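You operate a simulated robot arm through the tools that you are given. There is no shell and no other tool.

You run a simulated robot arm. Do the job below in one go: nothing can be reset, and whatever is moved stays where it is left.

TASK
Unload the peel tester for the next strip.
Fine: push the yellow knob home, open the clamp, lay the blue strip flat in the red sample tray and zero the display.

The check looks at the end state, three seconds after you hand in, the way a careful person would. Anything else that was tipped, shoved, dropped, spilled or broken makes it a failure.

THE ROBOT
A 7-joint arm with a two-finger parallel gripper, fixed in place. Base frame: the origin is at the foot of the arm, x ahead of it, y to its left, z up; the work surface is at about z = 850. Lengths are in mm, angles in rad, forces in N, time in s.
With the tool pointing down near the work surface it reaches from about 240 to 680 mm from the base axis. Its first joint turns from -1.152 to 1.152 rad. Payload 2.4 kg.
The tool frame sits at the grasp point between the pads (the TCP): z along the fingers, y along the line on which they close. The tips reach 30 mm beyond it. Largest opening 94 mm; finger width 28, thickness 10; the body of the gripper, 50 by 96 mm, starts 55 mm behind the TCP.
Orientation is that of the tool frame in the base frame, as a unit quaternion [w, x, y, z]. With the fingers straight down and closing along the base's y, the tool's x points along the base's -x, its y along +y and its z along -z.

THE INTERFACE
- The arm moves only by the tool drive_tool. Its argument "commands" is a list of rows, each an object of numbers (a shift or turn left out is 0, a gripper value left out holds the last): "ax", "ay", "az": the turn, a rotation vector about the tool's x, y, z in rad; "dx", "dy", "dz": the shift along the tool's x, y, z in mm; "gripper": the gripper command, from -1 (fully open) to 1 (shut), values between in proportion. In form: [{"ax": .., "ay": .., "az": .., "dx": .., "dy": .., "dz": .., "gripper": ..}, ...]. A call has 1 to 20 rows; each row is the pose to reach, as a shift and turn from the pose commanded when the call began, along the tool's axes at that moment. Rows are played at 5 a second. More than 50 mm and 0.15 rad between two rows, or a gripper value outside its range, and nothing of the call is played. Where a pose cannot be reached the arm comes as near as it can. A force on the tool above 40 N (or 10 N above the force at the start of the call, whichever is more), or a blocked arm, ends the call early, and 0.2 s more pass. Each finger travels about 153 mm/s and halts on what it meets, pressing with about 22 N; the grip force reading is that of the motor and also rises with nothing between the fingers. The clock runs only during rows and for 0.2 s after the last one: add rows that repeat a pose to give the fingers time. It gives the time, the measured TCP pose, the force on the tool (base axes), the opening and the grip force at its end, in the units of the frame above (readings bear some noise), with the torque about the TCP (base axes, N m) and any sound that the robot's microphone picked up.
- Cameras (640 x 400 px; columns grow to the right, rows downward): "scene" is fixed at [8.6, 456.5, 1450.3]; the picture's right is [-0.95, -0.33, 0.00], its down [-0.17, 0.49, -0.86] and it looks along [0.28, -0.81, -0.52] (base axes); focal length 335 px, centre (320, 200). "wrist" rides on the gripper at [76, 14, -102] in the tool frame; the picture's right is [-0.18, 0.98, 0.00], its down [-0.75, -0.14, -0.64] and it looks along [-0.63, -0.12, 0.77] (tool axes); focal length 243 px, centre (320, 200). There is no depth. A picture from a camera that has moved, and an enlarged one, comes with that camera's place and axes in the base frame and with its lens.
- grab_frame(camera): a new picture of that camera. No time passes.
- close_up(camera, box): a new picture of the part [left, top, right, bottom] of that camera's present view, enlarged. No time passes.
- job_done(): hands the job in; it is judged then, once.

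Nothing tells you positions but the pictures and the camera data. Unless the task says otherwise, let go and move clear before handing in.

The tools are called after "Emit:" as name(argument=value, ...) on one line, values as JSON. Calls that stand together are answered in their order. drive_tool: Moves the arm, as the interface text tells. Its arguments: {"type":"object","properties":{"commands":{"type":"array"}},"required":["commands"]} The other tools are called the same way: grab_frame (camera) takes a picture; close_up (camera, box) takes an enlarged picture of a part of a camera's view; job_done () hands the job in.

At the start:

```text
t: 0.0
tcp_pos: [315.7, -264.1, 1196.3]
tcp_rot: [0.001, 0.0, 1.0, 0.0]
wrist_force: [0.1, 0.0, 0.1]
wrist_torque: [-0.03, -0.04, -0.04]
width: 93.9
grip_force: 0.1
```

scene: 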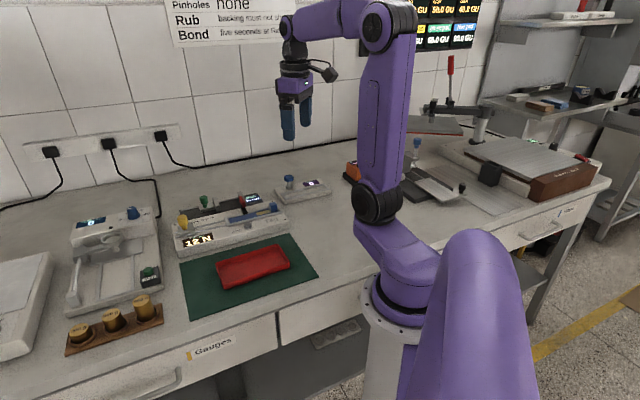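
wrist: 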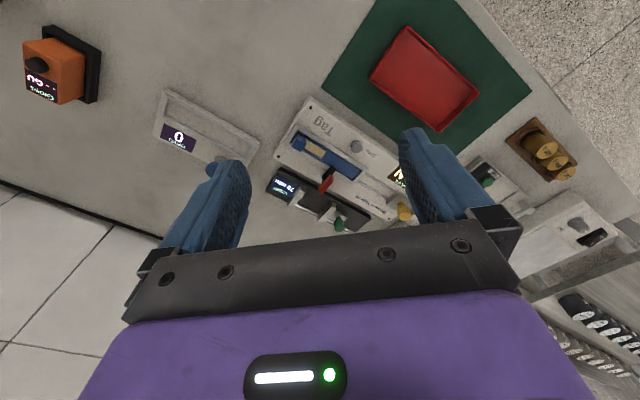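

I see a small peel tester with a yellow knob, a blue strip and a display, behind a green mat with a red tray. I'll look closer before moving anything.

Emit:
close_up(camera="scene", box=[160, 170, 340, 300])

Emit:
close_up(camera="wrist", box=[240, 80, 440, 240])

Emit:
close_up(camera="scene", box=[165, 185, 295, 260])

```text
3.08 times, centred on (250, 235) of scene
camera zoom: at [8.6, 456.5, 1450.3], right [-0.95, -0.33, 0.0], down [-0.17, 0.49, -0.86], along [0.28, -0.81, -0.52], focal length 1030 px, centre (535, 92)
```

zoom: 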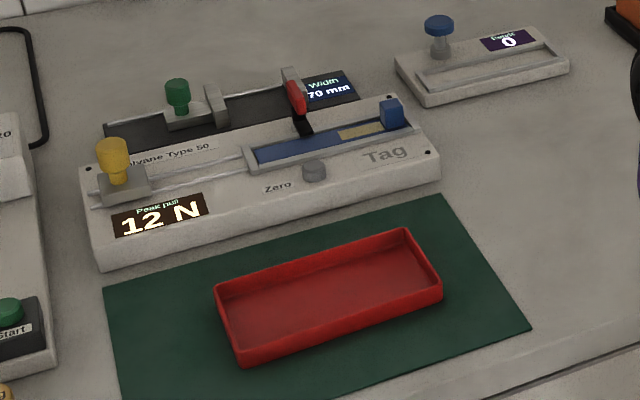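

```text
2.50 times, centred on (340, 160) of wrist
camera zoom: at [238.8, -252.2, 1301.0], right [0.18, 0.98, 0.0], down [0.75, -0.14, 0.64], along [0.63, -0.12, -0.77], focal length 606 px, centre (270, 300)
```

zoom: 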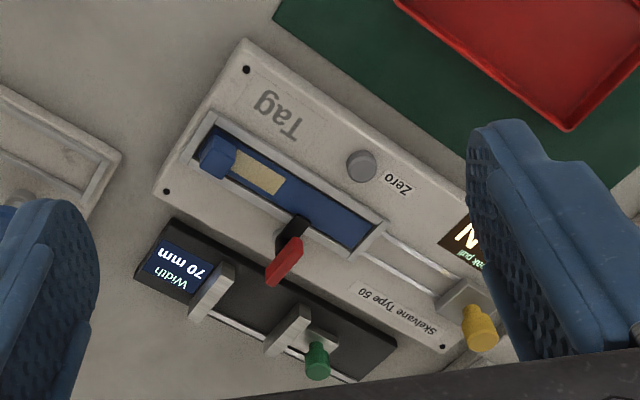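

```text
4.92 times, centred on (230, 222) of scene
camera zoom: at [8.6, 456.5, 1450.3], right [-0.95, -0.33, 0.0], down [-0.17, 0.49, -0.86], along [0.28, -0.81, -0.52], focal length 1648 px, centre (763, 89)
```

zoom: 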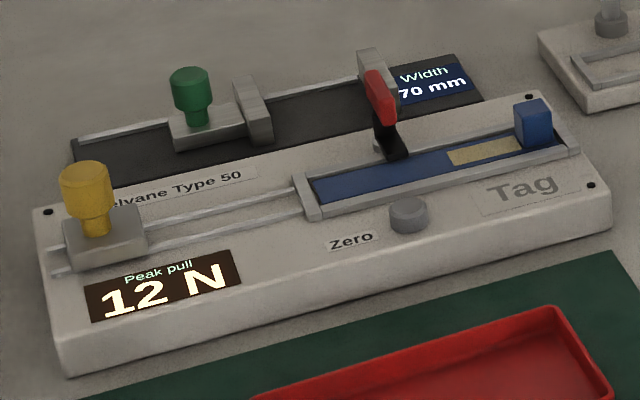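

I take the tester's axis to run at 45° in the base frame: Tag end near (420, -335), knob end near (630, -120), top at about z=880. Next I'll move lower over it to see the clamp, carriage and strip in detail.

Emit:
drive_tool(commands=[{"dx": -17, "dz": 30}, {"dx": -34, "dz": 60}, {"dx": -51, "dz": 90}, {"dx": -68, "dz": 120}, {"dx": -84, "dz": 150}, {"dx": -84, "dz": 150}])

Emit:
grab_frame(camera="wrist")

Emit:
close_up(camera="scene", box=[170, 200, 240, 250])

Emit:
close_up(camera="scene", box=[220, 185, 300, 240])

```text
t: 1.4
tcp_pos: [398.9, -264.3, 1046.6]
tcp_rot: [0.0, 0.0, 1.0, 0.001]
wrist_force: [0.3, -0.3, 0.8]
wrist_torque: [0.0, 0.02, -0.02]
width: 94.1
grip_force: 0.1
```

```text
taken
camera wrist: at [322.6, -251.6, 1150.2], right [0.18, 0.98, 0.0], down [0.75, -0.14, 0.64], along [0.63, -0.12, -0.77], focal length 243 px, centre (320, 200)
```

wrist: 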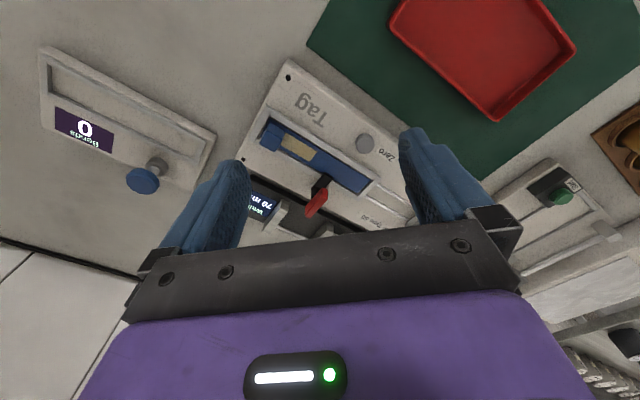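

```text
8.00 times, centred on (205, 225) of scene
camera zoom: at [8.6, 456.5, 1450.3], right [-0.95, -0.33, 0.0], down [-0.17, 0.49, -0.86], along [0.28, -0.81, -0.52], focal length 2677 px, centre (1240, 0)
```

zoom: 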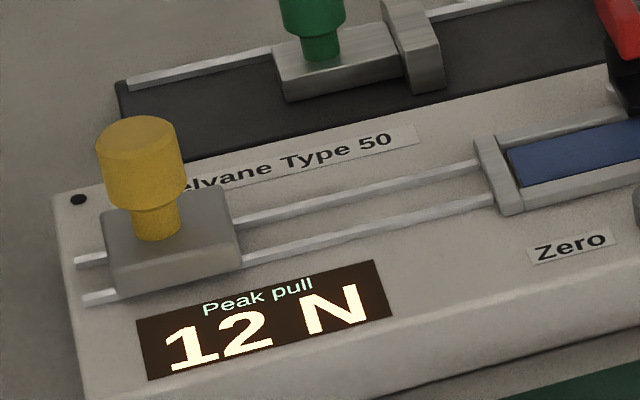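

```text
7.27 times, centred on (260, 212) of scene
camera zoom: at [8.6, 456.5, 1450.3], right [-0.95, -0.33, 0.0], down [-0.17, 0.49, -0.86], along [0.28, -0.81, -0.52], focal length 2434 px, centre (756, 109)
```

zoom: 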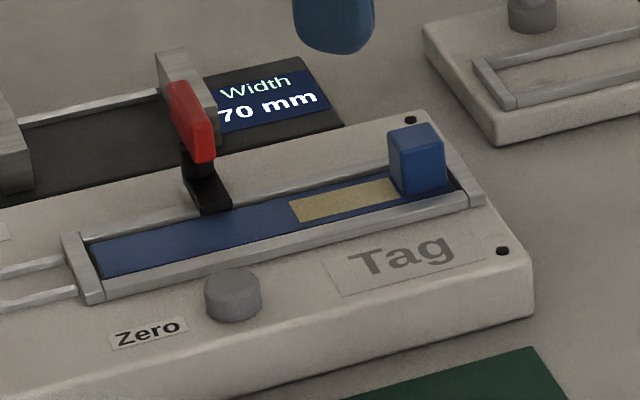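

The Zero button is the grey cap by the label. The clamp is a small black lever with a red grip on the far side of the bed. I'll zoom in on it from the wrist.

Emit:
close_up(camera="wrist", box=[230, 60, 430, 240])

Emit:
close_up(camera="wrist", box=[280, 150, 360, 230])

Emit:
close_up(camera="scene", box=[230, 190, 265, 220])

```text
2.22 times, centred on (330, 150) of wrist
camera zoom: at [322.6, -251.6, 1150.2], right [0.18, 0.98, 0.0], down [0.75, -0.14, 0.64], along [0.63, -0.12, -0.77], focal length 539 px, centre (298, 311)
```

zoom: 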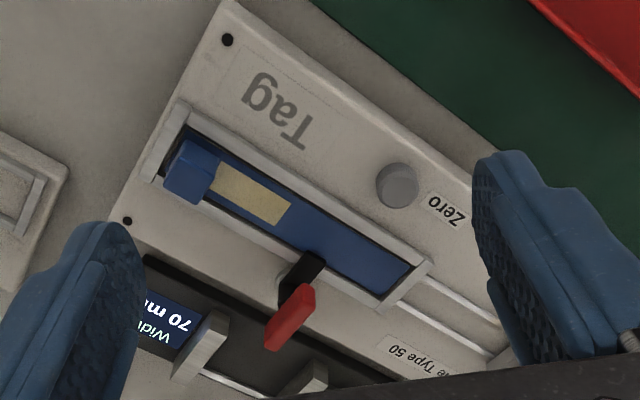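

```text
5.00 times, centred on (320, 190) of wrist
camera zoom: at [322.6, -251.6, 1150.2], right [0.18, 0.98, 0.0], down [0.75, -0.14, 0.64], along [0.63, -0.12, -0.77], focal length 1213 px, centre (320, 250)
```

zoom: 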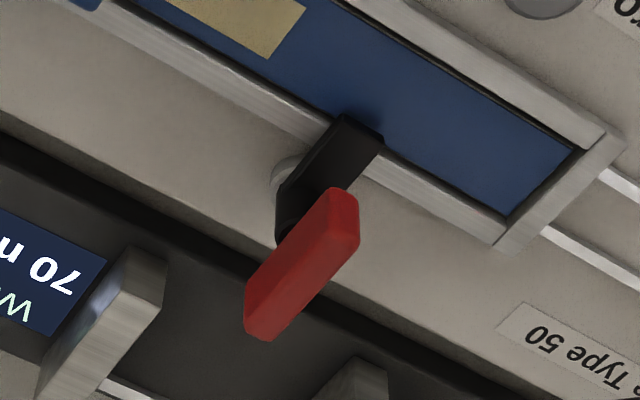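

```text
13.33 times, centred on (248, 205) of scene
camera zoom: at [8.6, 456.5, 1450.3], right [-0.95, -0.33, 0.0], down [-0.17, 0.49, -0.86], along [0.28, -0.81, -0.52], focal length 4462 px, centre (1287, 133)
```

zoom: 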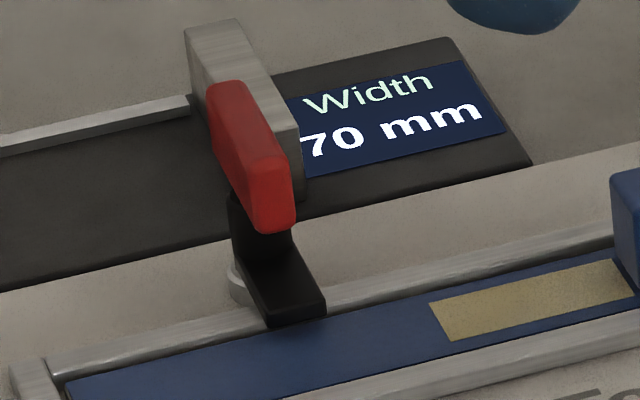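

The clamp handle appears to be a bar about 920 high on a round post at about (516, -289). I want to know how it hinges before touching it, so I'll turn the wrist to look along the tester from the Tag end.

Emit:
drive_tool(commands=[{"dx": -8, "dy": -10, "dz": 8, "az": -0.12}, {"dx": -16, "dy": -19, "dz": 15, "az": -0.24}, {"dx": -24, "dy": -28, "dz": 23, "az": -0.36}, {"dx": -33, "dy": -38, "dz": 30, "az": -0.48}, {"dx": -41, "dy": -47, "dz": 38, "az": -0.6}, {"dx": -49, "dy": -57, "dz": 46, "az": -0.73}, {"dx": -58, "dy": -66, "dz": 53, "az": -0.85}, {"dx": -66, "dy": -76, "dz": 61, "az": -0.97}, {"dx": -66, "dy": -76, "dz": 61, "az": -0.97}])

Emit:
grab_frame(camera="wrist")

Emit:
grab_frame(camera="scene")

```text
t: 3.4
tcp_pos: [464.7, -340.5, 986.2]
tcp_rot: [0.0, -0.468, 0.884, 0.0]
wrist_force: [-0.1, -0.1, 0.1]
wrist_torque: [0.01, -0.02, -0.01]
width: 93.9
grip_force: 0.0
```

```text
taken
camera wrist: at [410.3, -397.3, 1089.2], right [-0.71, 0.71, 0.0], down [0.54, 0.54, 0.64], along [0.45, 0.45, -0.77], focal length 243 px, centre (320, 200)
```

wrist: 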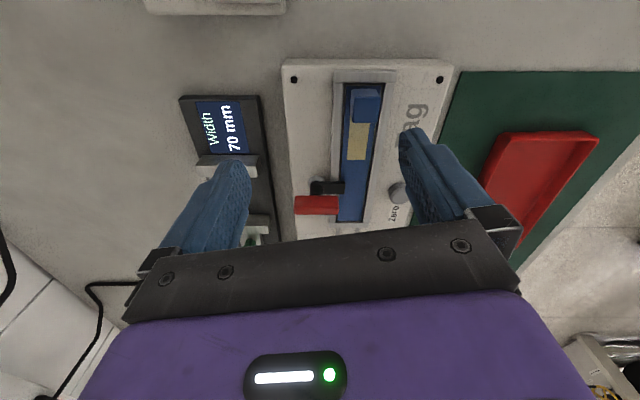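

```text
taken
```

scene: 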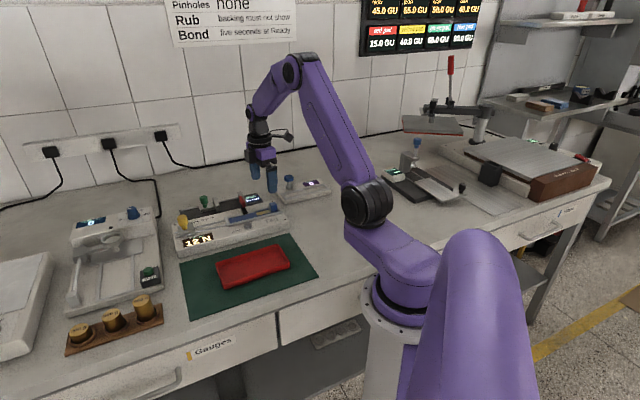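

Emit:
close_up(camera="wrist", box=[270, 50, 460, 240])

Emit:
close_up(camera="wrist", box=[280, 160, 380, 230])

```text
2.11 times, centred on (365, 145) of wrist
camera zoom: at [410.3, -397.3, 1089.2], right [-0.71, 0.71, 0.0], down [0.54, 0.54, 0.64], along [0.45, 0.45, -0.77], focal length 511 px, centre (225, 316)
```

zoom: 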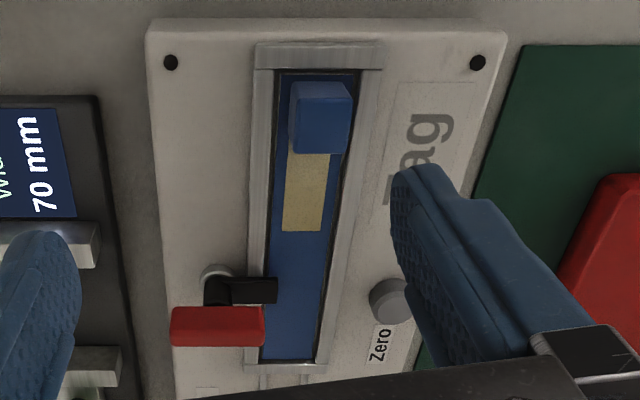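

```text
5.71 times, centred on (330, 195) of wrist
camera zoom: at [410.3, -397.3, 1089.2], right [-0.71, 0.71, 0.0], down [0.54, 0.54, 0.64], along [0.45, 0.45, -0.77], focal length 1386 px, centre (263, 229)
```

zoom: 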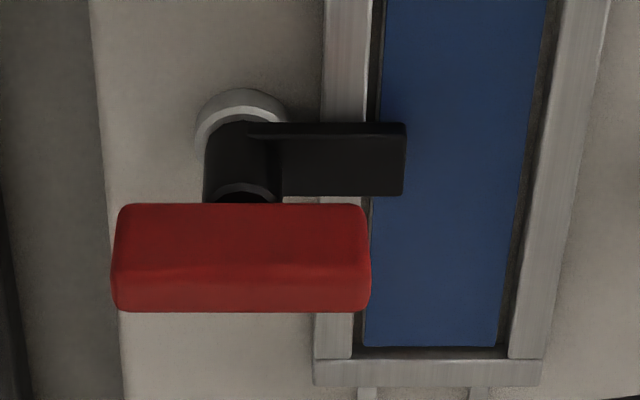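

Now it's clear: the clamp is a swing type, with a vertical black shaft, an arm lying over the strip and a red T-bar on top. Next I'll check the neighbouring devices and the carriage rail for hints on which end is "home".

Emit:
close_up(camera="scene", box=[265, 165, 345, 215])

Emit:
close_up(camera="scene", box=[165, 185, 245, 265])

Emit:
close_up(camera="scene", box=[165, 0, 305, 60])

Emit:
close_up(camera="scene", box=[40, 190, 190, 360])

```text
8.00 times, centred on (305, 190) of scene
camera zoom: at [8.6, 456.5, 1450.3], right [-0.95, -0.33, 0.0], down [-0.17, 0.49, -0.86], along [0.28, -0.81, -0.52], focal length 2677 px, centre (440, 280)
```

zoom: 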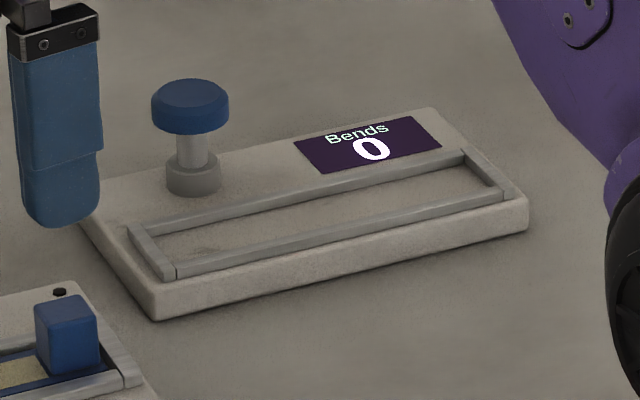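

```text
5.00 times, centred on (205, 225) of scene
camera zoom: at [8.6, 456.5, 1450.3], right [-0.95, -0.33, 0.0], down [-0.17, 0.49, -0.86], along [0.28, -0.81, -0.52], focal length 1673 px, centre (895, 75)
```

zoom: 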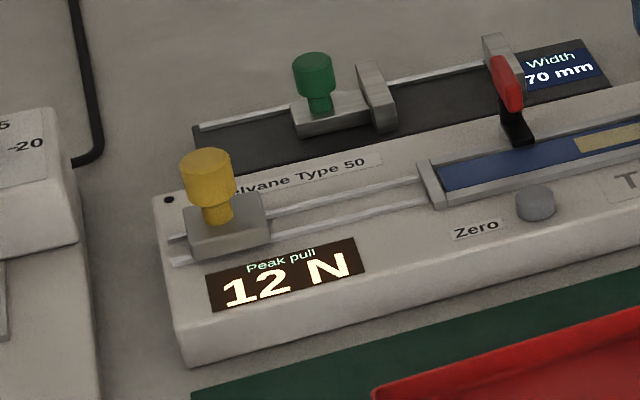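

```text
4.57 times, centred on (235, 30) of scene
camera zoom: at [8.6, 456.5, 1450.3], right [-0.95, -0.33, 0.0], down [-0.17, 0.49, -0.86], along [0.28, -0.81, -0.52], focal length 1530 px, centre (709, 977)
```

zoom: 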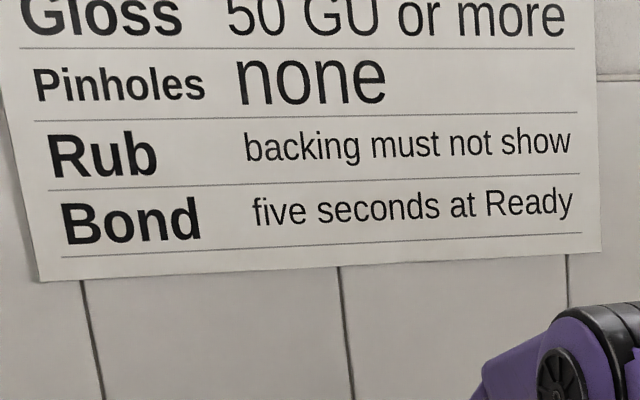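

```text
2.35 times, centred on (115, 275) of scene
camera zoom: at [8.6, 456.5, 1450.3], right [-0.95, -0.33, 0.0], down [-0.17, 0.49, -0.86], along [0.28, -0.81, -0.52], focal length 788 px, centre (802, 24)
```

zoom: 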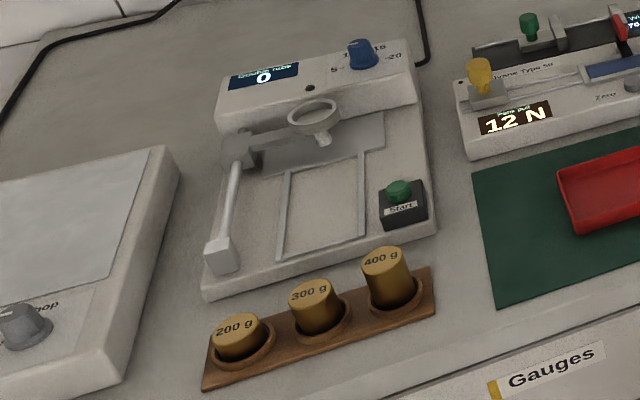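

Emit:
close_up(camera="wrist", box=[330, 60, 410, 120])

Emit:
close_up(camera="scene", box=[255, 195, 290, 220])

Emit:
close_up(camera="wrist", box=[330, 120, 430, 240])

Emit:
close_up(camera="scene", box=[200, 235, 310, 300])

```text
6.67 times, centred on (370, 90) of wrist
camera zoom: at [410.3, -397.3, 1089.2], right [-0.71, 0.71, 0.0], down [0.54, 0.54, 0.64], along [0.45, 0.45, -0.77], focal length 1618 px, centre (-13, 933)
```

zoom: 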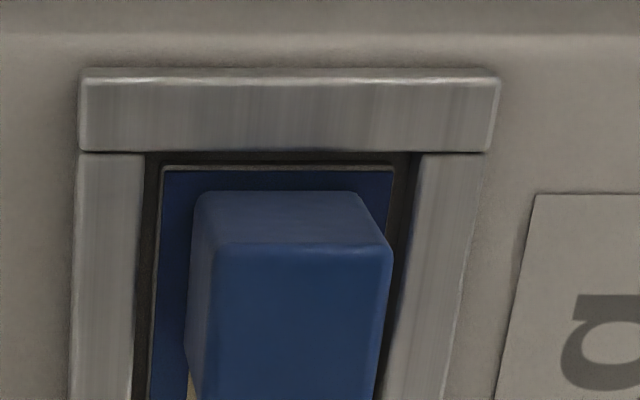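

```text
16.00 times, centred on (272, 208) of scene
camera zoom: at [8.6, 456.5, 1450.3], right [-0.95, -0.33, 0.0], down [-0.17, 0.49, -0.86], along [0.28, -0.81, -0.52], focal length 5355 px, centre (1080, 80)
```

zoom: 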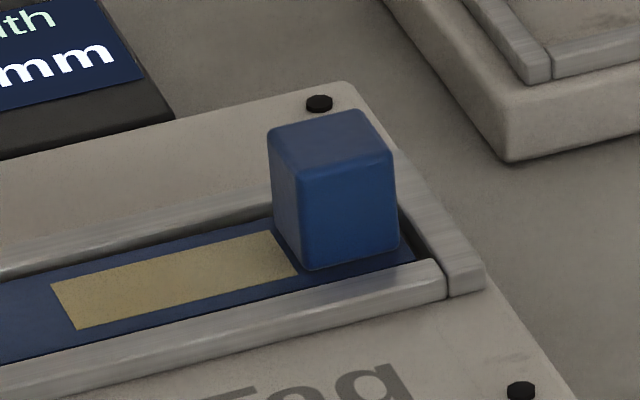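

```text
3.33 times, centred on (380, 180) of wrist
camera zoom: at [410.3, -397.3, 1089.2], right [-0.71, 0.71, 0.0], down [0.54, 0.54, 0.64], along [0.45, 0.45, -0.77], focal length 809 px, centre (120, 267)
```

zoom: 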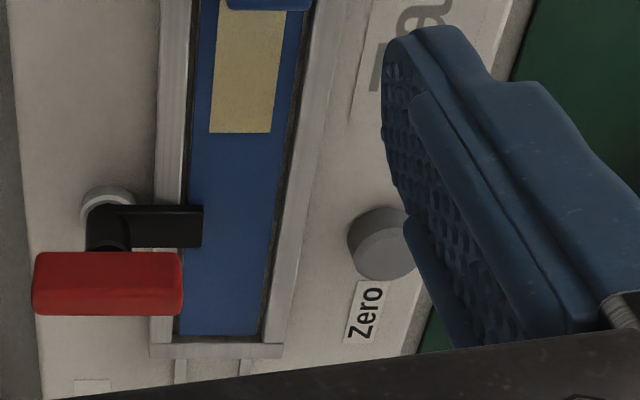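

```text
5.82 times, centred on (255, 268) of scene
camera zoom: at [8.6, 456.5, 1450.3], right [-0.95, -0.33, 0.0], down [-0.17, 0.49, -0.86], along [0.28, -0.81, -0.52], focal length 1947 px, centre (698, -193)
```

zoom: 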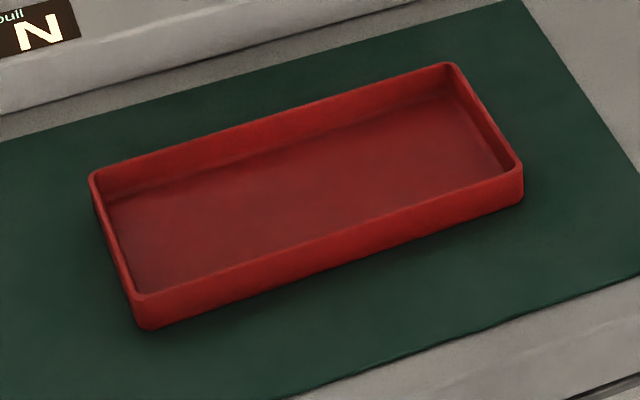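

The tester's strip runs about 150 mm along the 45° axis with a 20 mm blue block at the Tag end. I take the tray to be about 168 × 83 mm, parallel to the tester. Next I'll look at the carriage and yellow knob from closer up.

Emit:
drive_tool(commands=[{"dx": -35, "dy": -1}, {"dx": -70, "dy": -2}, {"dx": -105, "dy": -2}, {"dx": -140, "dy": -3}, {"dx": -175, "dy": -4}, {"dx": -202, "dy": -4}, {"dx": -202, "dy": -4}])

Emit:
grab_frame(camera="wrist")

Emit:
close_up(camera="wrist", box=[240, 60, 440, 240])

```text
t: 5.0
tcp_pos: [583.5, -178.5, 986.4]
tcp_rot: [0.0, -0.466, 0.885, 0.001]
wrist_force: [0.0, 0.5, 0.6]
wrist_torque: [0.01, 0.0, -0.03]
width: 94.1
grip_force: 0.1
```

```text
taken
camera wrist: at [528.1, -234.6, 1090.3], right [-0.71, 0.71, 0.0], down [0.54, 0.54, 0.64], along [0.45, 0.45, -0.77], focal length 243 px, centre (320, 200)
```

wrist: 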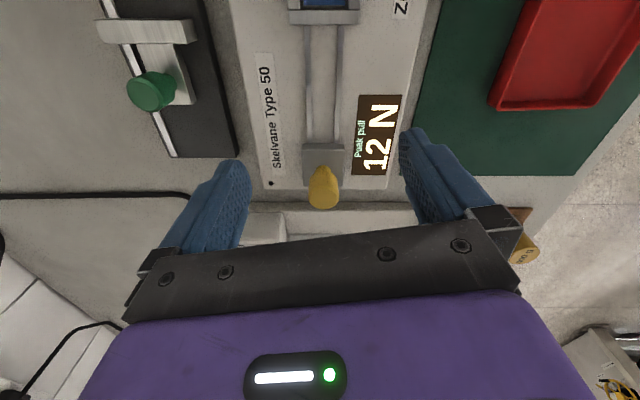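

```text
2.22 times, centred on (340, 150) of wrist
camera zoom: at [528.1, -234.6, 1090.3], right [-0.71, 0.71, 0.0], down [0.54, 0.54, 0.64], along [0.45, 0.45, -0.77], focal length 539 px, centre (276, 311)
```

zoom: 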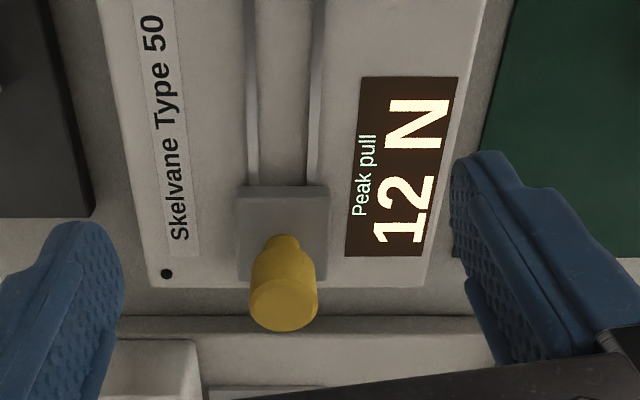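

The knob sits on the rail at about (613, -145), top near z=938. The carriage can only travel about 90 mm toward the bed, so I take "home" to be the bed end. I'll move over the knob with the fingers closing across the rail.

Emit:
drive_tool(commands=[{"dx": -22, "dy": -3, "az": 0.09}, {"dx": -44, "dy": -5.5, "az": 0.184}, {"dx": -44, "dy": -5.5, "az": 0.184}])

Emit:
grab_frame(camera="wrist")

Emit:
close_up(camera="scene", box=[160, 150, 300, 260])

```text
t: 5.8
tcp_pos: [612.4, -146.3, 987.7]
tcp_rot: [0.001, -0.382, 0.924, 0.001]
wrist_force: [0.6, -0.2, -0.4]
wrist_torque: [-0.02, 0.0, 0.02]
width: 93.7
grip_force: 0.1
```

```text
taken
camera wrist: at [548.4, -191.0, 1090.4], right [-0.56, 0.83, 0.0], down [0.63, 0.43, 0.64], along [0.53, 0.36, -0.77], focal length 243 px, centre (320, 200)
```

wrist: 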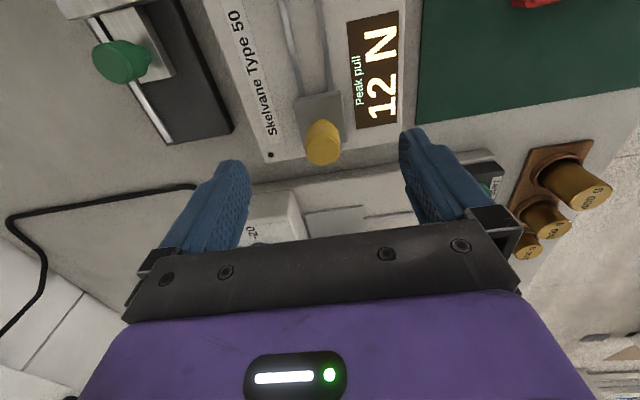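

```text
3.64 times, centred on (230, 205) of scene
camera zoom: at [8.6, 456.5, 1450.3], right [-0.95, -0.33, 0.0], down [-0.17, 0.49, -0.86], along [0.28, -0.81, -0.52], focal length 1217 px, centre (647, 182)
```

zoom: 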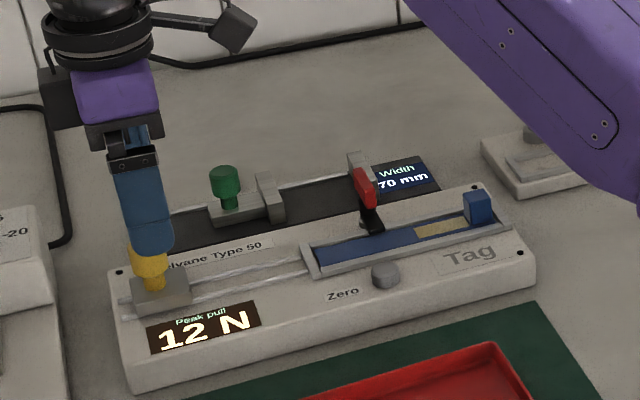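

The gripper is centred over the knob. I'll descend and close on the knob head.

Emit:
drive_tool(commands=[{"dz": 15}, {"dz": 30}, {"dz": 42}, {"dz": 42}, {"dz": 42, "gripper": 0.0}, {"dz": 42, "gripper": 0.3}, {"dz": 42, "gripper": 0.6}, {"dz": 42, "gripper": 0.6}])

Emit:
close_up(camera="scene", box=[160, 190, 240, 260])

Emit:
grab_frame(camera="wrist")

```text
t: 7.6
tcp_pos: [610.9, -144.5, 944.2]
tcp_rot: [0.0, -0.383, 0.924, 0.0]
wrist_force: [4.5, -3.1, -3.0]
wrist_torque: [0.27, 0.16, 0.04]
width: 25.5
grip_force: 44.9
```

```text
5.71 times, centred on (200, 225) of scene
camera zoom: at [8.8, 456.4, 1450.3], right [-0.95, -0.33, 0.0], down [-0.17, 0.49, -0.86], along [0.28, -0.81, -0.52], focal length 1912 px, centre (1006, 57)
```

zoom: 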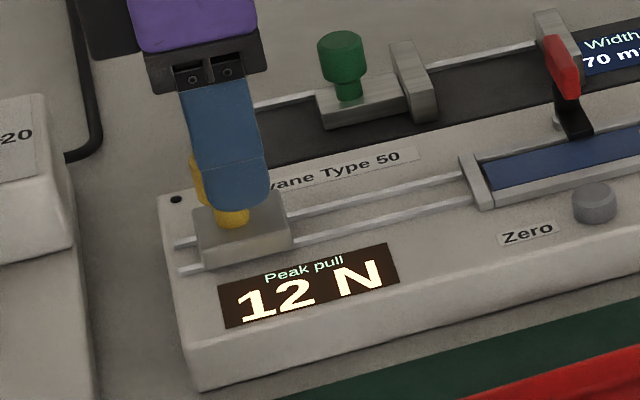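

```text
taken
camera wrist: at [548.1, -190.3, 1048.0], right [-0.56, 0.83, 0.0], down [0.63, 0.43, 0.64], along [0.53, 0.36, -0.77], focal length 243 px, centre (320, 200)
```

wrist: 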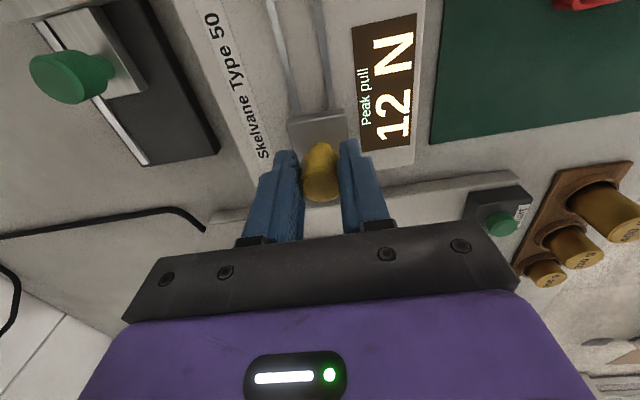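

I have the knob with a small sideways load, so I'll shift the grip about 2 mm and slide the carriage toward the bed.

Emit:
drive_tool(commands=[{"dx": 0, "dy": 2.2}, {"dx": 8, "dy": 2.2}, {"dx": 16, "dy": 2.2}, {"dx": 24, "dy": 2.2}, {"dx": 32, "dy": 2.2}, {"dx": 40, "dy": 2.2}, {"dx": 40, "dy": 2.2}])

Emit:
close_up(camera="scene", box=[160, 180, 280, 260])

```text
t: 9.2
tcp_pos: [583.5, -172.6, 944.3]
tcp_rot: [0.002, -0.383, 0.924, -0.004]
wrist_force: [23.4, -22.7, -7.6]
wrist_torque: [-0.4, 0.29, -0.17]
width: 25.7
grip_force: 45.5
```

```text
5.00 times, centred on (220, 220) of scene
camera zoom: at [9.4, 455.8, 1450.5], right [-0.95, -0.33, 0.0], down [-0.17, 0.49, -0.86], along [0.28, -0.81, -0.52], focal length 1673 px, centre (820, 100)
```

zoom: 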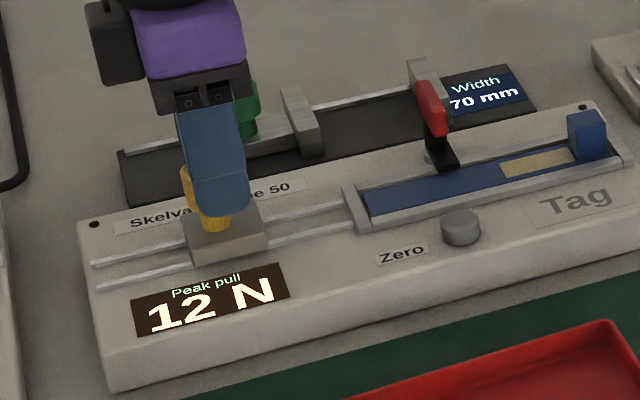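

The carriage slides, but my sideways correction went the wrong way and raised the lateral load. I'll reverse it, then continue.

Emit:
drive_tool(commands=[{"dy": -1.3}, {"dy": -2.6}, {"dy": -2.6}])

```text
t: 10.0
tcp_pos: [585.3, -171.3, 944.2]
tcp_rot: [0.003, -0.383, 0.924, -0.001]
wrist_force: [13.2, -13.0, 2.6]
wrist_torque: [0.6, -0.55, -0.26]
width: 25.4
grip_force: 44.9
```

Emit:
drive_tool(commands=[{"dy": -1}, {"dy": -2}, {"dy": -3}, {"dy": -3}])

```text
t: 11.0
tcp_pos: [586.0, -171.8, 944.9]
tcp_rot: [0.0, -0.385, 0.923, 0.0]
wrist_force: [-3.9, 5.4, 20.6]
wrist_torque: [0.2, -0.43, 0.08]
width: 25.3
grip_force: 45.0
```

Emit:
drive_tool(commands=[{"dy": 1, "gripper": 0.2}, {"dy": 1, "gripper": 0.2}, {"dy": 1, "gripper": 0.2}])

Emit:
close_up(camera="wrist", box=[220, 80, 420, 220])

```text
t: 11.8
tcp_pos: [585.1, -172.0, 944.6]
tcp_rot: [0.0, -0.382, 0.924, 0.0]
wrist_force: [0.0, -0.1, -0.3]
wrist_torque: [0.01, -0.01, -0.04]
width: 37.5
grip_force: 0.0
```

```text
2.86 times, centred on (320, 150) of wrist
camera zoom: at [521.5, -218.6, 1047.7], right [-0.57, 0.82, 0.0], down [0.63, 0.43, 0.64], along [0.53, 0.36, -0.77], focal length 693 px, centre (320, 343)
```

zoom: 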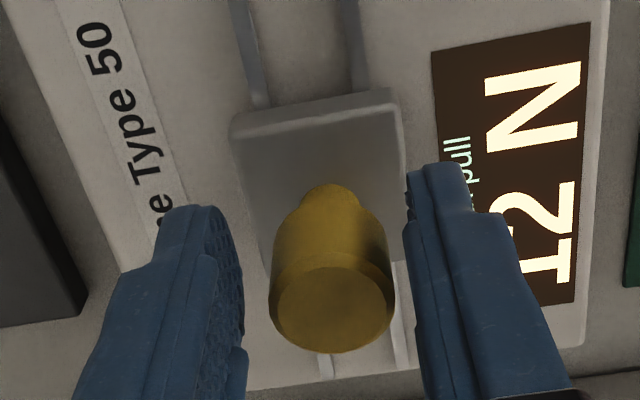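

Released without load, the knob sits about 1 mm off-centre. I'll re-grip gently with that correction and carry on toward the bed.

Emit:
drive_tool(commands=[{"dy": 0.8, "gripper": 0.2}, {"dy": 0.8, "gripper": 0.5}, {"dy": 0.8, "gripper": 0.5}, {"dx": 8, "dy": 0.8}, {"dx": 16, "dy": 0.8}, {"dx": 24, "dy": 0.8}, {"dx": 30, "dy": 0.8}, {"dx": 30, "dy": 0.8}])

Emit:
close_up(camera="scene", box=[160, 180, 280, 260])

```text
t: 13.6
tcp_pos: [562.2, -195.8, 943.6]
tcp_rot: [0.0, -0.382, 0.924, 0.0]
wrist_force: [0.3, 0.5, 2.4]
wrist_torque: [0.32, 0.12, 0.11]
width: 25.4
grip_force: 44.7
```

```text
5.00 times, centred on (220, 220) of scene
camera zoom: at [8.6, 456.5, 1450.3], right [-0.95, -0.33, 0.0], down [-0.17, 0.49, -0.86], along [0.28, -0.81, -0.52], focal length 1673 px, centre (820, 100)
```

zoom: 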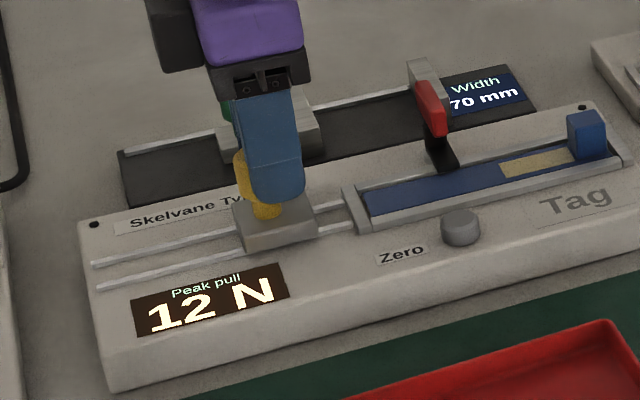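

Emit:
drive_tool(commands=[{"dx": 4}, {"dx": 8}, {"dx": 12}, {"dx": 15}, {"dx": 15}])

Emit:
close_up(camera="scene", box=[190, 190, 270, 250])

```text
t: 14.8
tcp_pos: [551.8, -204.7, 943.9]
tcp_rot: [0.0, -0.384, 0.923, 0.0]
wrist_force: [-7.0, 6.5, 7.3]
wrist_torque: [0.22, -0.41, 0.17]
width: 25.4
grip_force: 45.1
```

```text
6.67 times, centred on (230, 220) of scene
camera zoom: at [8.3, 456.7, 1450.2], right [-0.95, -0.33, 0.0], down [-0.17, 0.49, -0.86], along [0.28, -0.81, -0.52], focal length 2231 px, centre (920, 67)
```

zoom: 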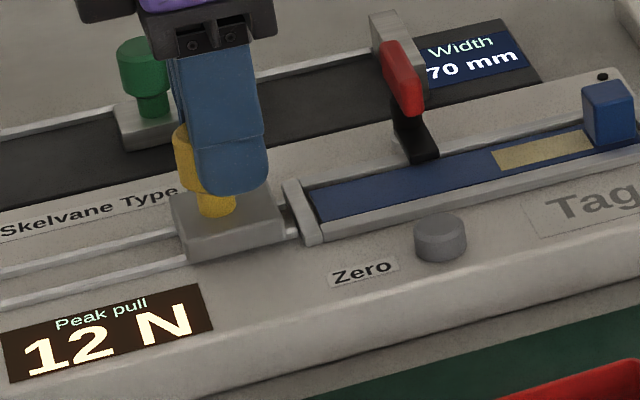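

Emit:
drive_tool(commands=[{"dx": 0, "dy": 0.8}, {"dx": 2, "dy": 0.8}, {"dx": 4, "dy": 0.8}, {"dx": 4, "dy": 0.8}])

Emit:
close_up(camera="scene", box=[190, 190, 270, 250])

```text
t: 15.8
tcp_pos: [549.5, -207.0, 942.3]
tcp_rot: [0.001, -0.383, 0.924, -0.001]
wrist_force: [9.5, 1.8, -5.9]
wrist_torque: [-0.29, 0.64, -0.03]
width: 25.4
grip_force: 45.2
```

```text
6.67 times, centred on (230, 220) of scene
camera zoom: at [9.0, 456.5, 1450.3], right [-0.95, -0.33, 0.0], down [-0.17, 0.49, -0.86], along [0.28, -0.81, -0.52], focal length 2231 px, centre (920, 67)
```

zoom: 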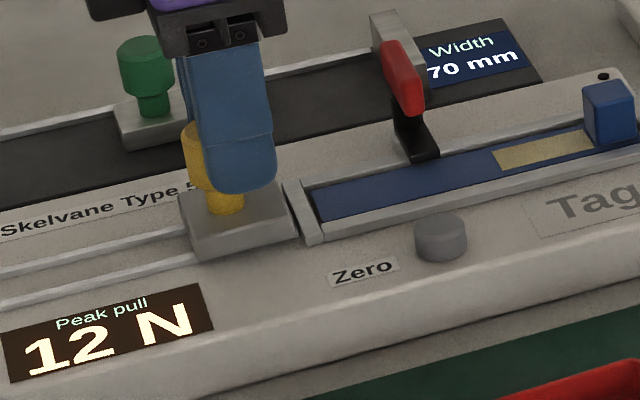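

Emit:
drive_tool(commands=[{"dx": 1}, {"dx": 2}, {"dx": 3}, {"dx": 3}])

Emit:
close_up(camera="scene", box=[200, 200, 250, 240])

Emit:
close_up(camera="wrist", box=[240, 20, 440, 200])

```text
t: 16.8
tcp_pos: [549.4, -206.1, 943.5]
tcp_rot: [0.003, -0.384, 0.923, -0.002]
wrist_force: [28.7, 10.1, -9.7]
wrist_torque: [0.31, 0.17, 0.03]
width: 25.5
grip_force: 45.1
```

```text
10.00 times, centred on (225, 220) of scene
camera zoom: at [9.6, 456.7, 1450.2], right [-0.95, -0.33, 0.0], down [-0.17, 0.49, -0.86], along [0.28, -0.81, -0.52], focal length 3347 px, centre (1270, 0)
```

zoom: 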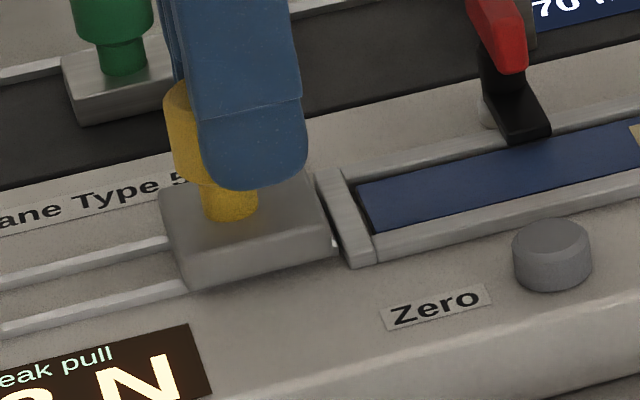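

```text
2.22 times, centred on (340, 110) of wrist
camera zoom: at [485.6, -252.4, 1047.5], right [-0.57, 0.82, 0.0], down [0.63, 0.44, 0.65], along [0.53, 0.36, -0.76], focal length 539 px, centre (276, 400)
```

zoom: 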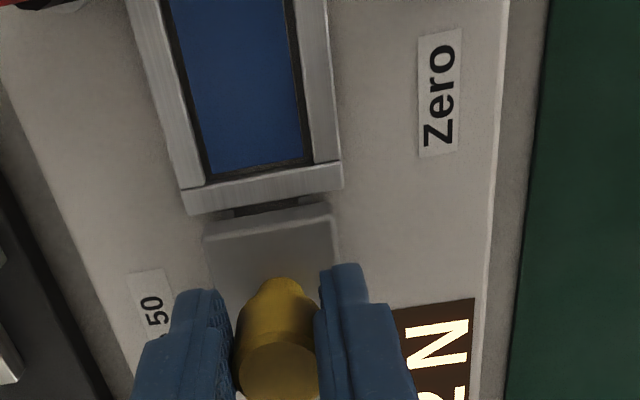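

The carriage is against its stop: it no longer moves and about 27 N opposes it. I'll let go and rise clear.

Emit:
drive_tool(commands=[{"dy": -1, "gripper": 0.0}, {"dy": -1, "gripper": 0.0}, {"dy": -1, "dz": -15, "gripper": 0.0}, {"dy": -1, "dz": -35, "gripper": 0.0}, {"dy": -1, "dz": -55, "gripper": 0.0}, {"dy": -1, "dz": -55, "gripper": 0.0}])

Emit:
close_up(camera="scene", box=[160, 170, 300, 260])

Emit:
close_up(camera="wrist", box=[240, 20, 440, 200])

```text
t: 18.2
tcp_pos: [548.0, -209.0, 999.8]
tcp_rot: [0.0, -0.382, 0.924, 0.0]
wrist_force: [-0.1, -0.5, -0.4]
wrist_torque: [-0.03, 0.02, 0.0]
width: 47.1
grip_force: 0.2
```

```text
4.44 times, centred on (230, 215) of scene
camera zoom: at [8.6, 456.5, 1450.3], right [-0.95, -0.33, 0.0], down [-0.17, 0.49, -0.86], along [0.28, -0.81, -0.52], focal length 1487 px, centre (720, 133)
```

zoom: 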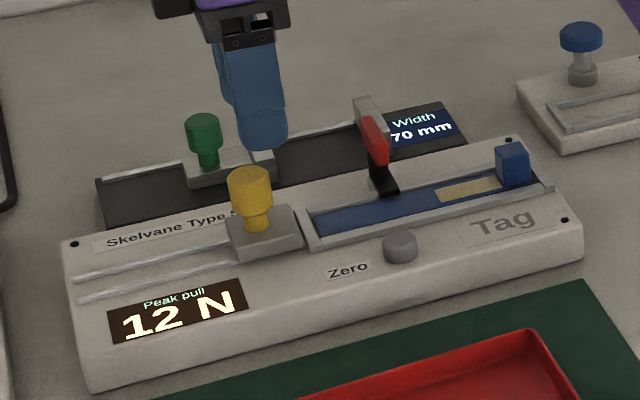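

```text
2.22 times, centred on (340, 110) of wrist
camera zoom: at [483.4, -254.9, 1103.0], right [-0.57, 0.82, 0.0], down [0.63, 0.43, 0.64], along [0.53, 0.36, -0.77], focal length 539 px, centre (276, 400)
```

zoom: 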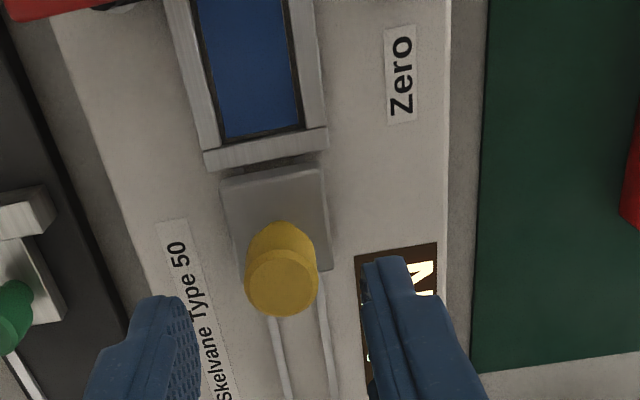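

The carriage is home and the tester hasn't shifted. Next is the clamp: I'll move above the red T-bar at about (519, -293) and turn so the fingers close across it.

Emit:
drive_tool(commands=[{"dx": 6, "dy": -3, "az": 0.13}, {"dx": 13, "dy": -6, "az": 0.26}, {"dx": 20, "dy": -10, "az": 0.39}, {"dx": 26, "dy": -13, "az": 0.52}, {"dx": 33, "dy": -16, "az": 0.65}, {"dx": 40, "dy": -20, "az": 0.78}, {"dx": 46, "dy": -23, "az": 0.91}, {"dx": 53, "dy": -26, "az": 1.04}, {"dx": 60, "dy": -29, "az": 1.17}, {"dx": 66, "dy": -33, "az": 1.3}, {"dx": 73, "dy": -36, "az": 1.43}, {"dx": 79.6, "dy": -39.3, "az": 1.57}, {"dx": 79.6, "dy": -39.3, "az": 1.57}])

Emit:
grab_frame(camera="wrist")

Emit:
close_up(camera="scene", box=[200, 150, 300, 230])

```text
t: 21.0
tcp_pos: [519.4, -293.6, 999.0]
tcp_rot: [0.0, 0.383, 0.924, -0.001]
wrist_force: [0.0, 0.3, 0.3]
wrist_torque: [0.02, -0.02, 0.01]
width: 47.0
grip_force: 0.0
```

```text
taken
camera wrist: at [476.1, -231.5, 1102.9], right [0.83, 0.56, 0.0], down [0.43, -0.63, 0.64], along [0.36, -0.53, -0.77], focal length 243 px, centre (320, 200)
```

wrist: 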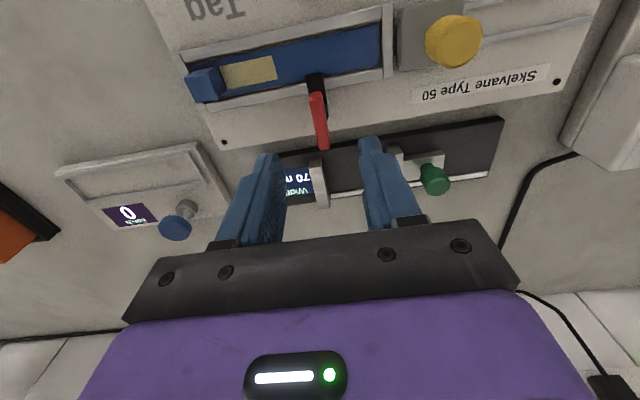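

```text
5.00 times, centred on (250, 190) of scene
camera zoom: at [8.6, 456.5, 1450.3], right [-0.95, -0.33, 0.0], down [-0.17, 0.49, -0.86], along [0.28, -0.81, -0.52], focal length 1673 px, centre (670, 250)
```

zoom: 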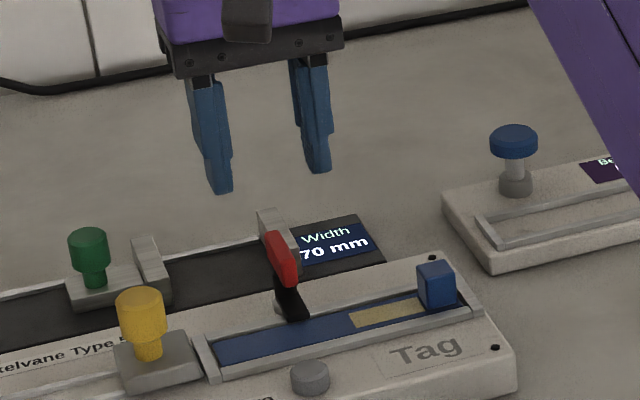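

Emit:
close_up(camera="wrist", box=[280, 60, 360, 160])

Emit:
close_up(camera="wrist", box=[180, 0, 400, 160])

```text
4.00 times, centred on (320, 110) of wrist
camera zoom: at [476.1, -231.5, 1102.9], right [0.83, 0.56, 0.0], down [0.43, -0.63, 0.64], along [0.36, -0.53, -0.77], focal length 970 px, centre (320, 560)
```

zoom: 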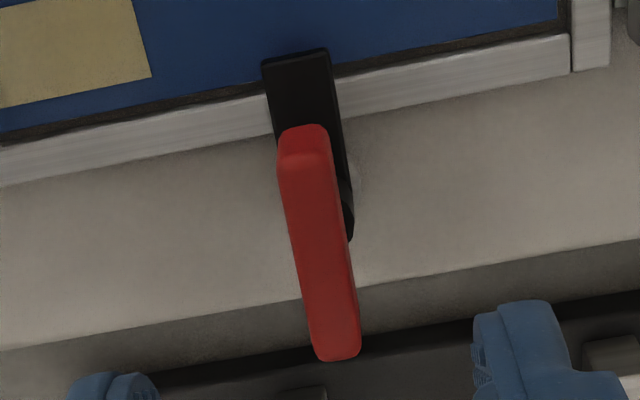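

```text
2.50 times, centred on (290, 80) of wrist
camera zoom: at [476.1, -231.5, 1102.9], right [0.83, 0.56, 0.0], down [0.43, -0.63, 0.64], along [0.36, -0.53, -0.77], focal length 606 px, centre (395, 500)
```

zoom: 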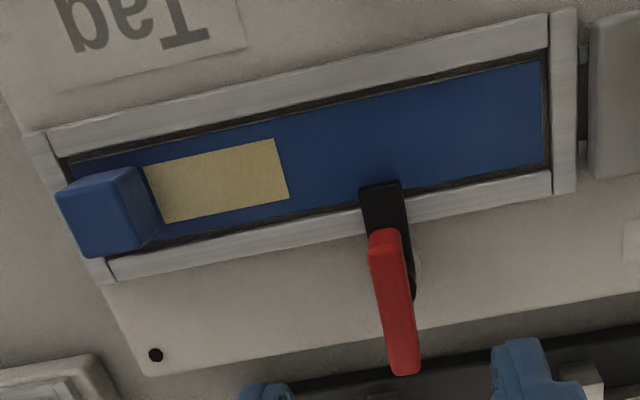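

The gripper is centred over the T-bar. I'll descend to put the tips at about z=908 and close on it.

Emit:
drive_tool(commands=[{"dz": 20}, {"dz": 40}, {"dz": 55}, {"dz": 61}, {"dz": 61}, {"dz": 61, "gripper": 0.5}, {"dz": 61, "gripper": 0.9}, {"dz": 61, "gripper": 0.9}, {"dz": 61, "gripper": 0.9}])

Emit:
close_up(camera="scene", box=[210, 170, 290, 230])

Emit:
close_up(camera="wrist", box=[220, 40, 420, 200])

```text
t: 23.0
tcp_pos: [520.4, -293.9, 939.2]
tcp_rot: [0.0, 0.382, 0.924, 0.0]
wrist_force: [-0.1, -0.3, -2.0]
wrist_torque: [-0.15, -0.18, -0.05]
width: 9.8
grip_force: 43.1
```

```text
6.67 times, centred on (250, 200) of scene
camera zoom: at [8.7, 456.5, 1450.3], right [-0.95, -0.33, 0.0], down [-0.17, 0.49, -0.86], along [0.28, -0.81, -0.52], focal length 2231 px, centre (787, 200)
```

zoom: 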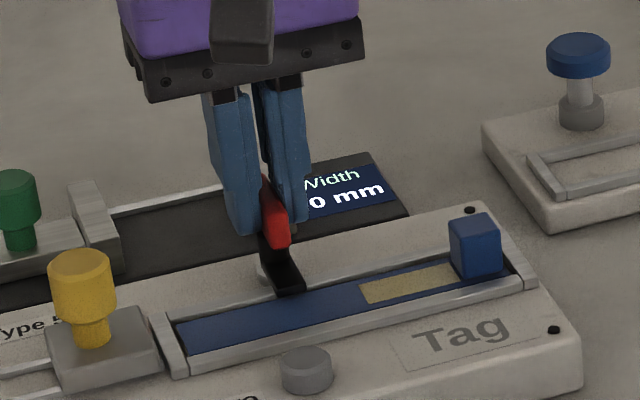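

```text
2.50 times, centred on (320, 120) of wrist
camera zoom: at [476.6, -231.3, 1041.8], right [0.82, 0.57, 0.0], down [0.43, -0.63, 0.64], along [0.36, -0.53, -0.77], focal length 606 px, centre (320, 400)
```

zoom: 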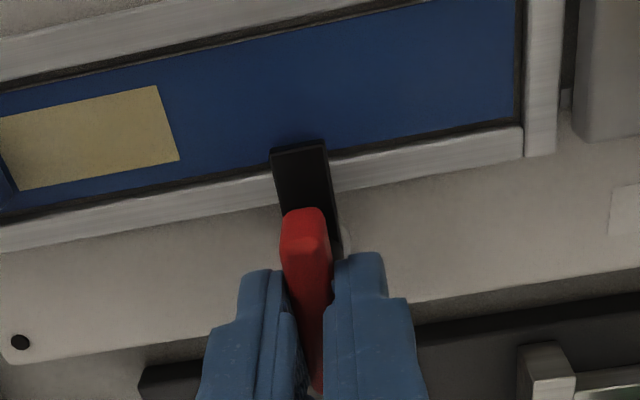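

The bar is gripped with almost no side load. I'll try a small counter-clockwise twist and watch the torque.

Emit:
drive_tool(commands=[{"az": -0.05}, {"az": -0.1}, {"az": -0.15}, {"az": -0.2}, {"az": -0.2}])

Emit:
close_up(camera="scene", box=[210, 170, 290, 230])

```text
t: 24.2
tcp_pos: [520.9, -292.7, 937.9]
tcp_rot: [0.001, 0.287, 0.958, -0.001]
wrist_force: [10.6, -4.1, -2.5]
wrist_torque: [0.46, 0.56, 0.01]
width: 9.9
grip_force: 43.4
```

```text
6.67 times, centred on (250, 200) of scene
camera zoom: at [9.0, 456.3, 1450.3], right [-0.95, -0.33, 0.0], down [-0.17, 0.49, -0.86], along [0.28, -0.81, -0.52], focal length 2231 px, centre (787, 200)
```

zoom: 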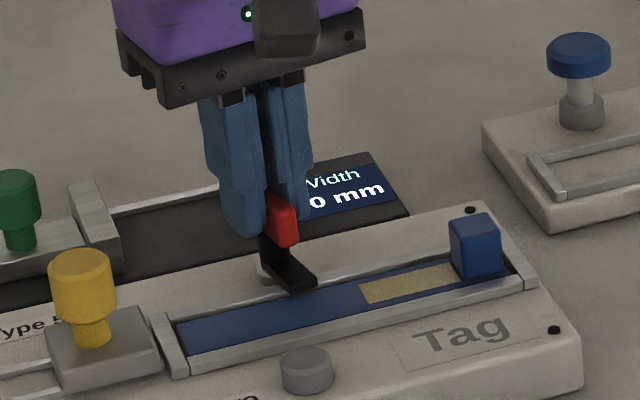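

The clamp swings freely counter-clockwise, with the arm moving toward the Tag end. I'll continue with a small offset to relieve side load.

Emit:
drive_tool(commands=[{"dx": -1.2}, {"dx": -1.2, "az": -0.1}, {"dx": -1.2, "az": -0.2}, {"dx": -1.2, "az": -0.3}, {"dx": -1.2, "az": -0.4}, {"dx": -1.2, "az": -0.4}])

Emit:
close_up(camera="scene", box=[210, 170, 290, 230])

```text
t: 25.6
tcp_pos: [521.1, -292.0, 939.1]
tcp_rot: [0.0, 0.091, 0.996, 0.001]
wrist_force: [5.2, 12.2, 2.8]
wrist_torque: [0.12, -0.54, -0.06]
width: 9.6
grip_force: 43.7
```

```text
6.67 times, centred on (250, 200) of scene
camera zoom: at [8.7, 456.8, 1450.2], right [-0.95, -0.33, 0.0], down [-0.17, 0.49, -0.86], along [0.28, -0.81, -0.52], focal length 2231 px, centre (787, 200)
```

zoom: 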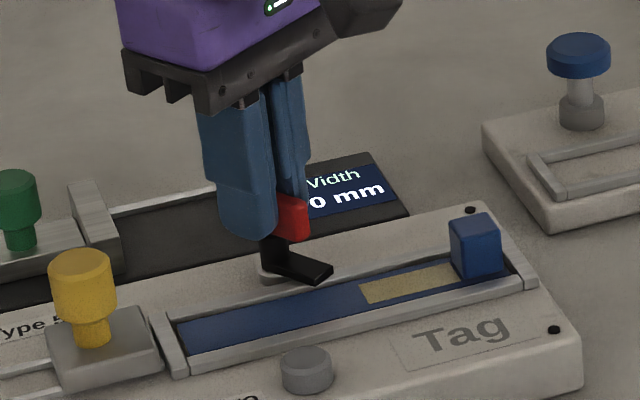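

Emit:
drive_tool(commands=[{"dx": -0.3, "dy": 1.3}, {"dx": -0.3, "dy": 1.3, "az": -0.11}, {"dx": -0.3, "dy": 1.3, "az": -0.22}, {"dx": -0.3, "dy": 1.3, "az": -0.33}, {"dx": -0.3, "dy": 1.3, "az": -0.45}, {"dx": -0.3, "dy": 1.3, "az": -0.45}])

Emit:
close_up(camera="scene", box=[210, 170, 290, 230])

```text
t: 27.0
tcp_pos: [520.1, -292.0, 937.6]
tcp_rot: [-0.002, -0.134, 0.991, 0.002]
wrist_force: [-5.0, 20.4, -3.6]
wrist_torque: [0.4, -0.9, -0.05]
width: 9.9
grip_force: 44.3
```

```text
6.67 times, centred on (250, 200) of scene
camera zoom: at [8.5, 457.0, 1450.1], right [-0.95, -0.33, 0.0], down [-0.17, 0.49, -0.86], along [0.28, -0.81, -0.52], focal length 2231 px, centre (787, 200)
```

zoom: 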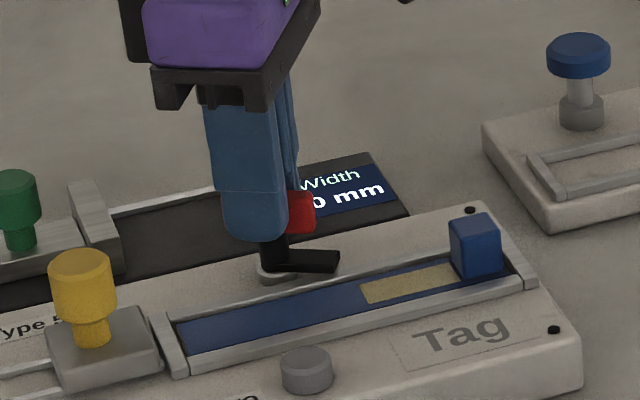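

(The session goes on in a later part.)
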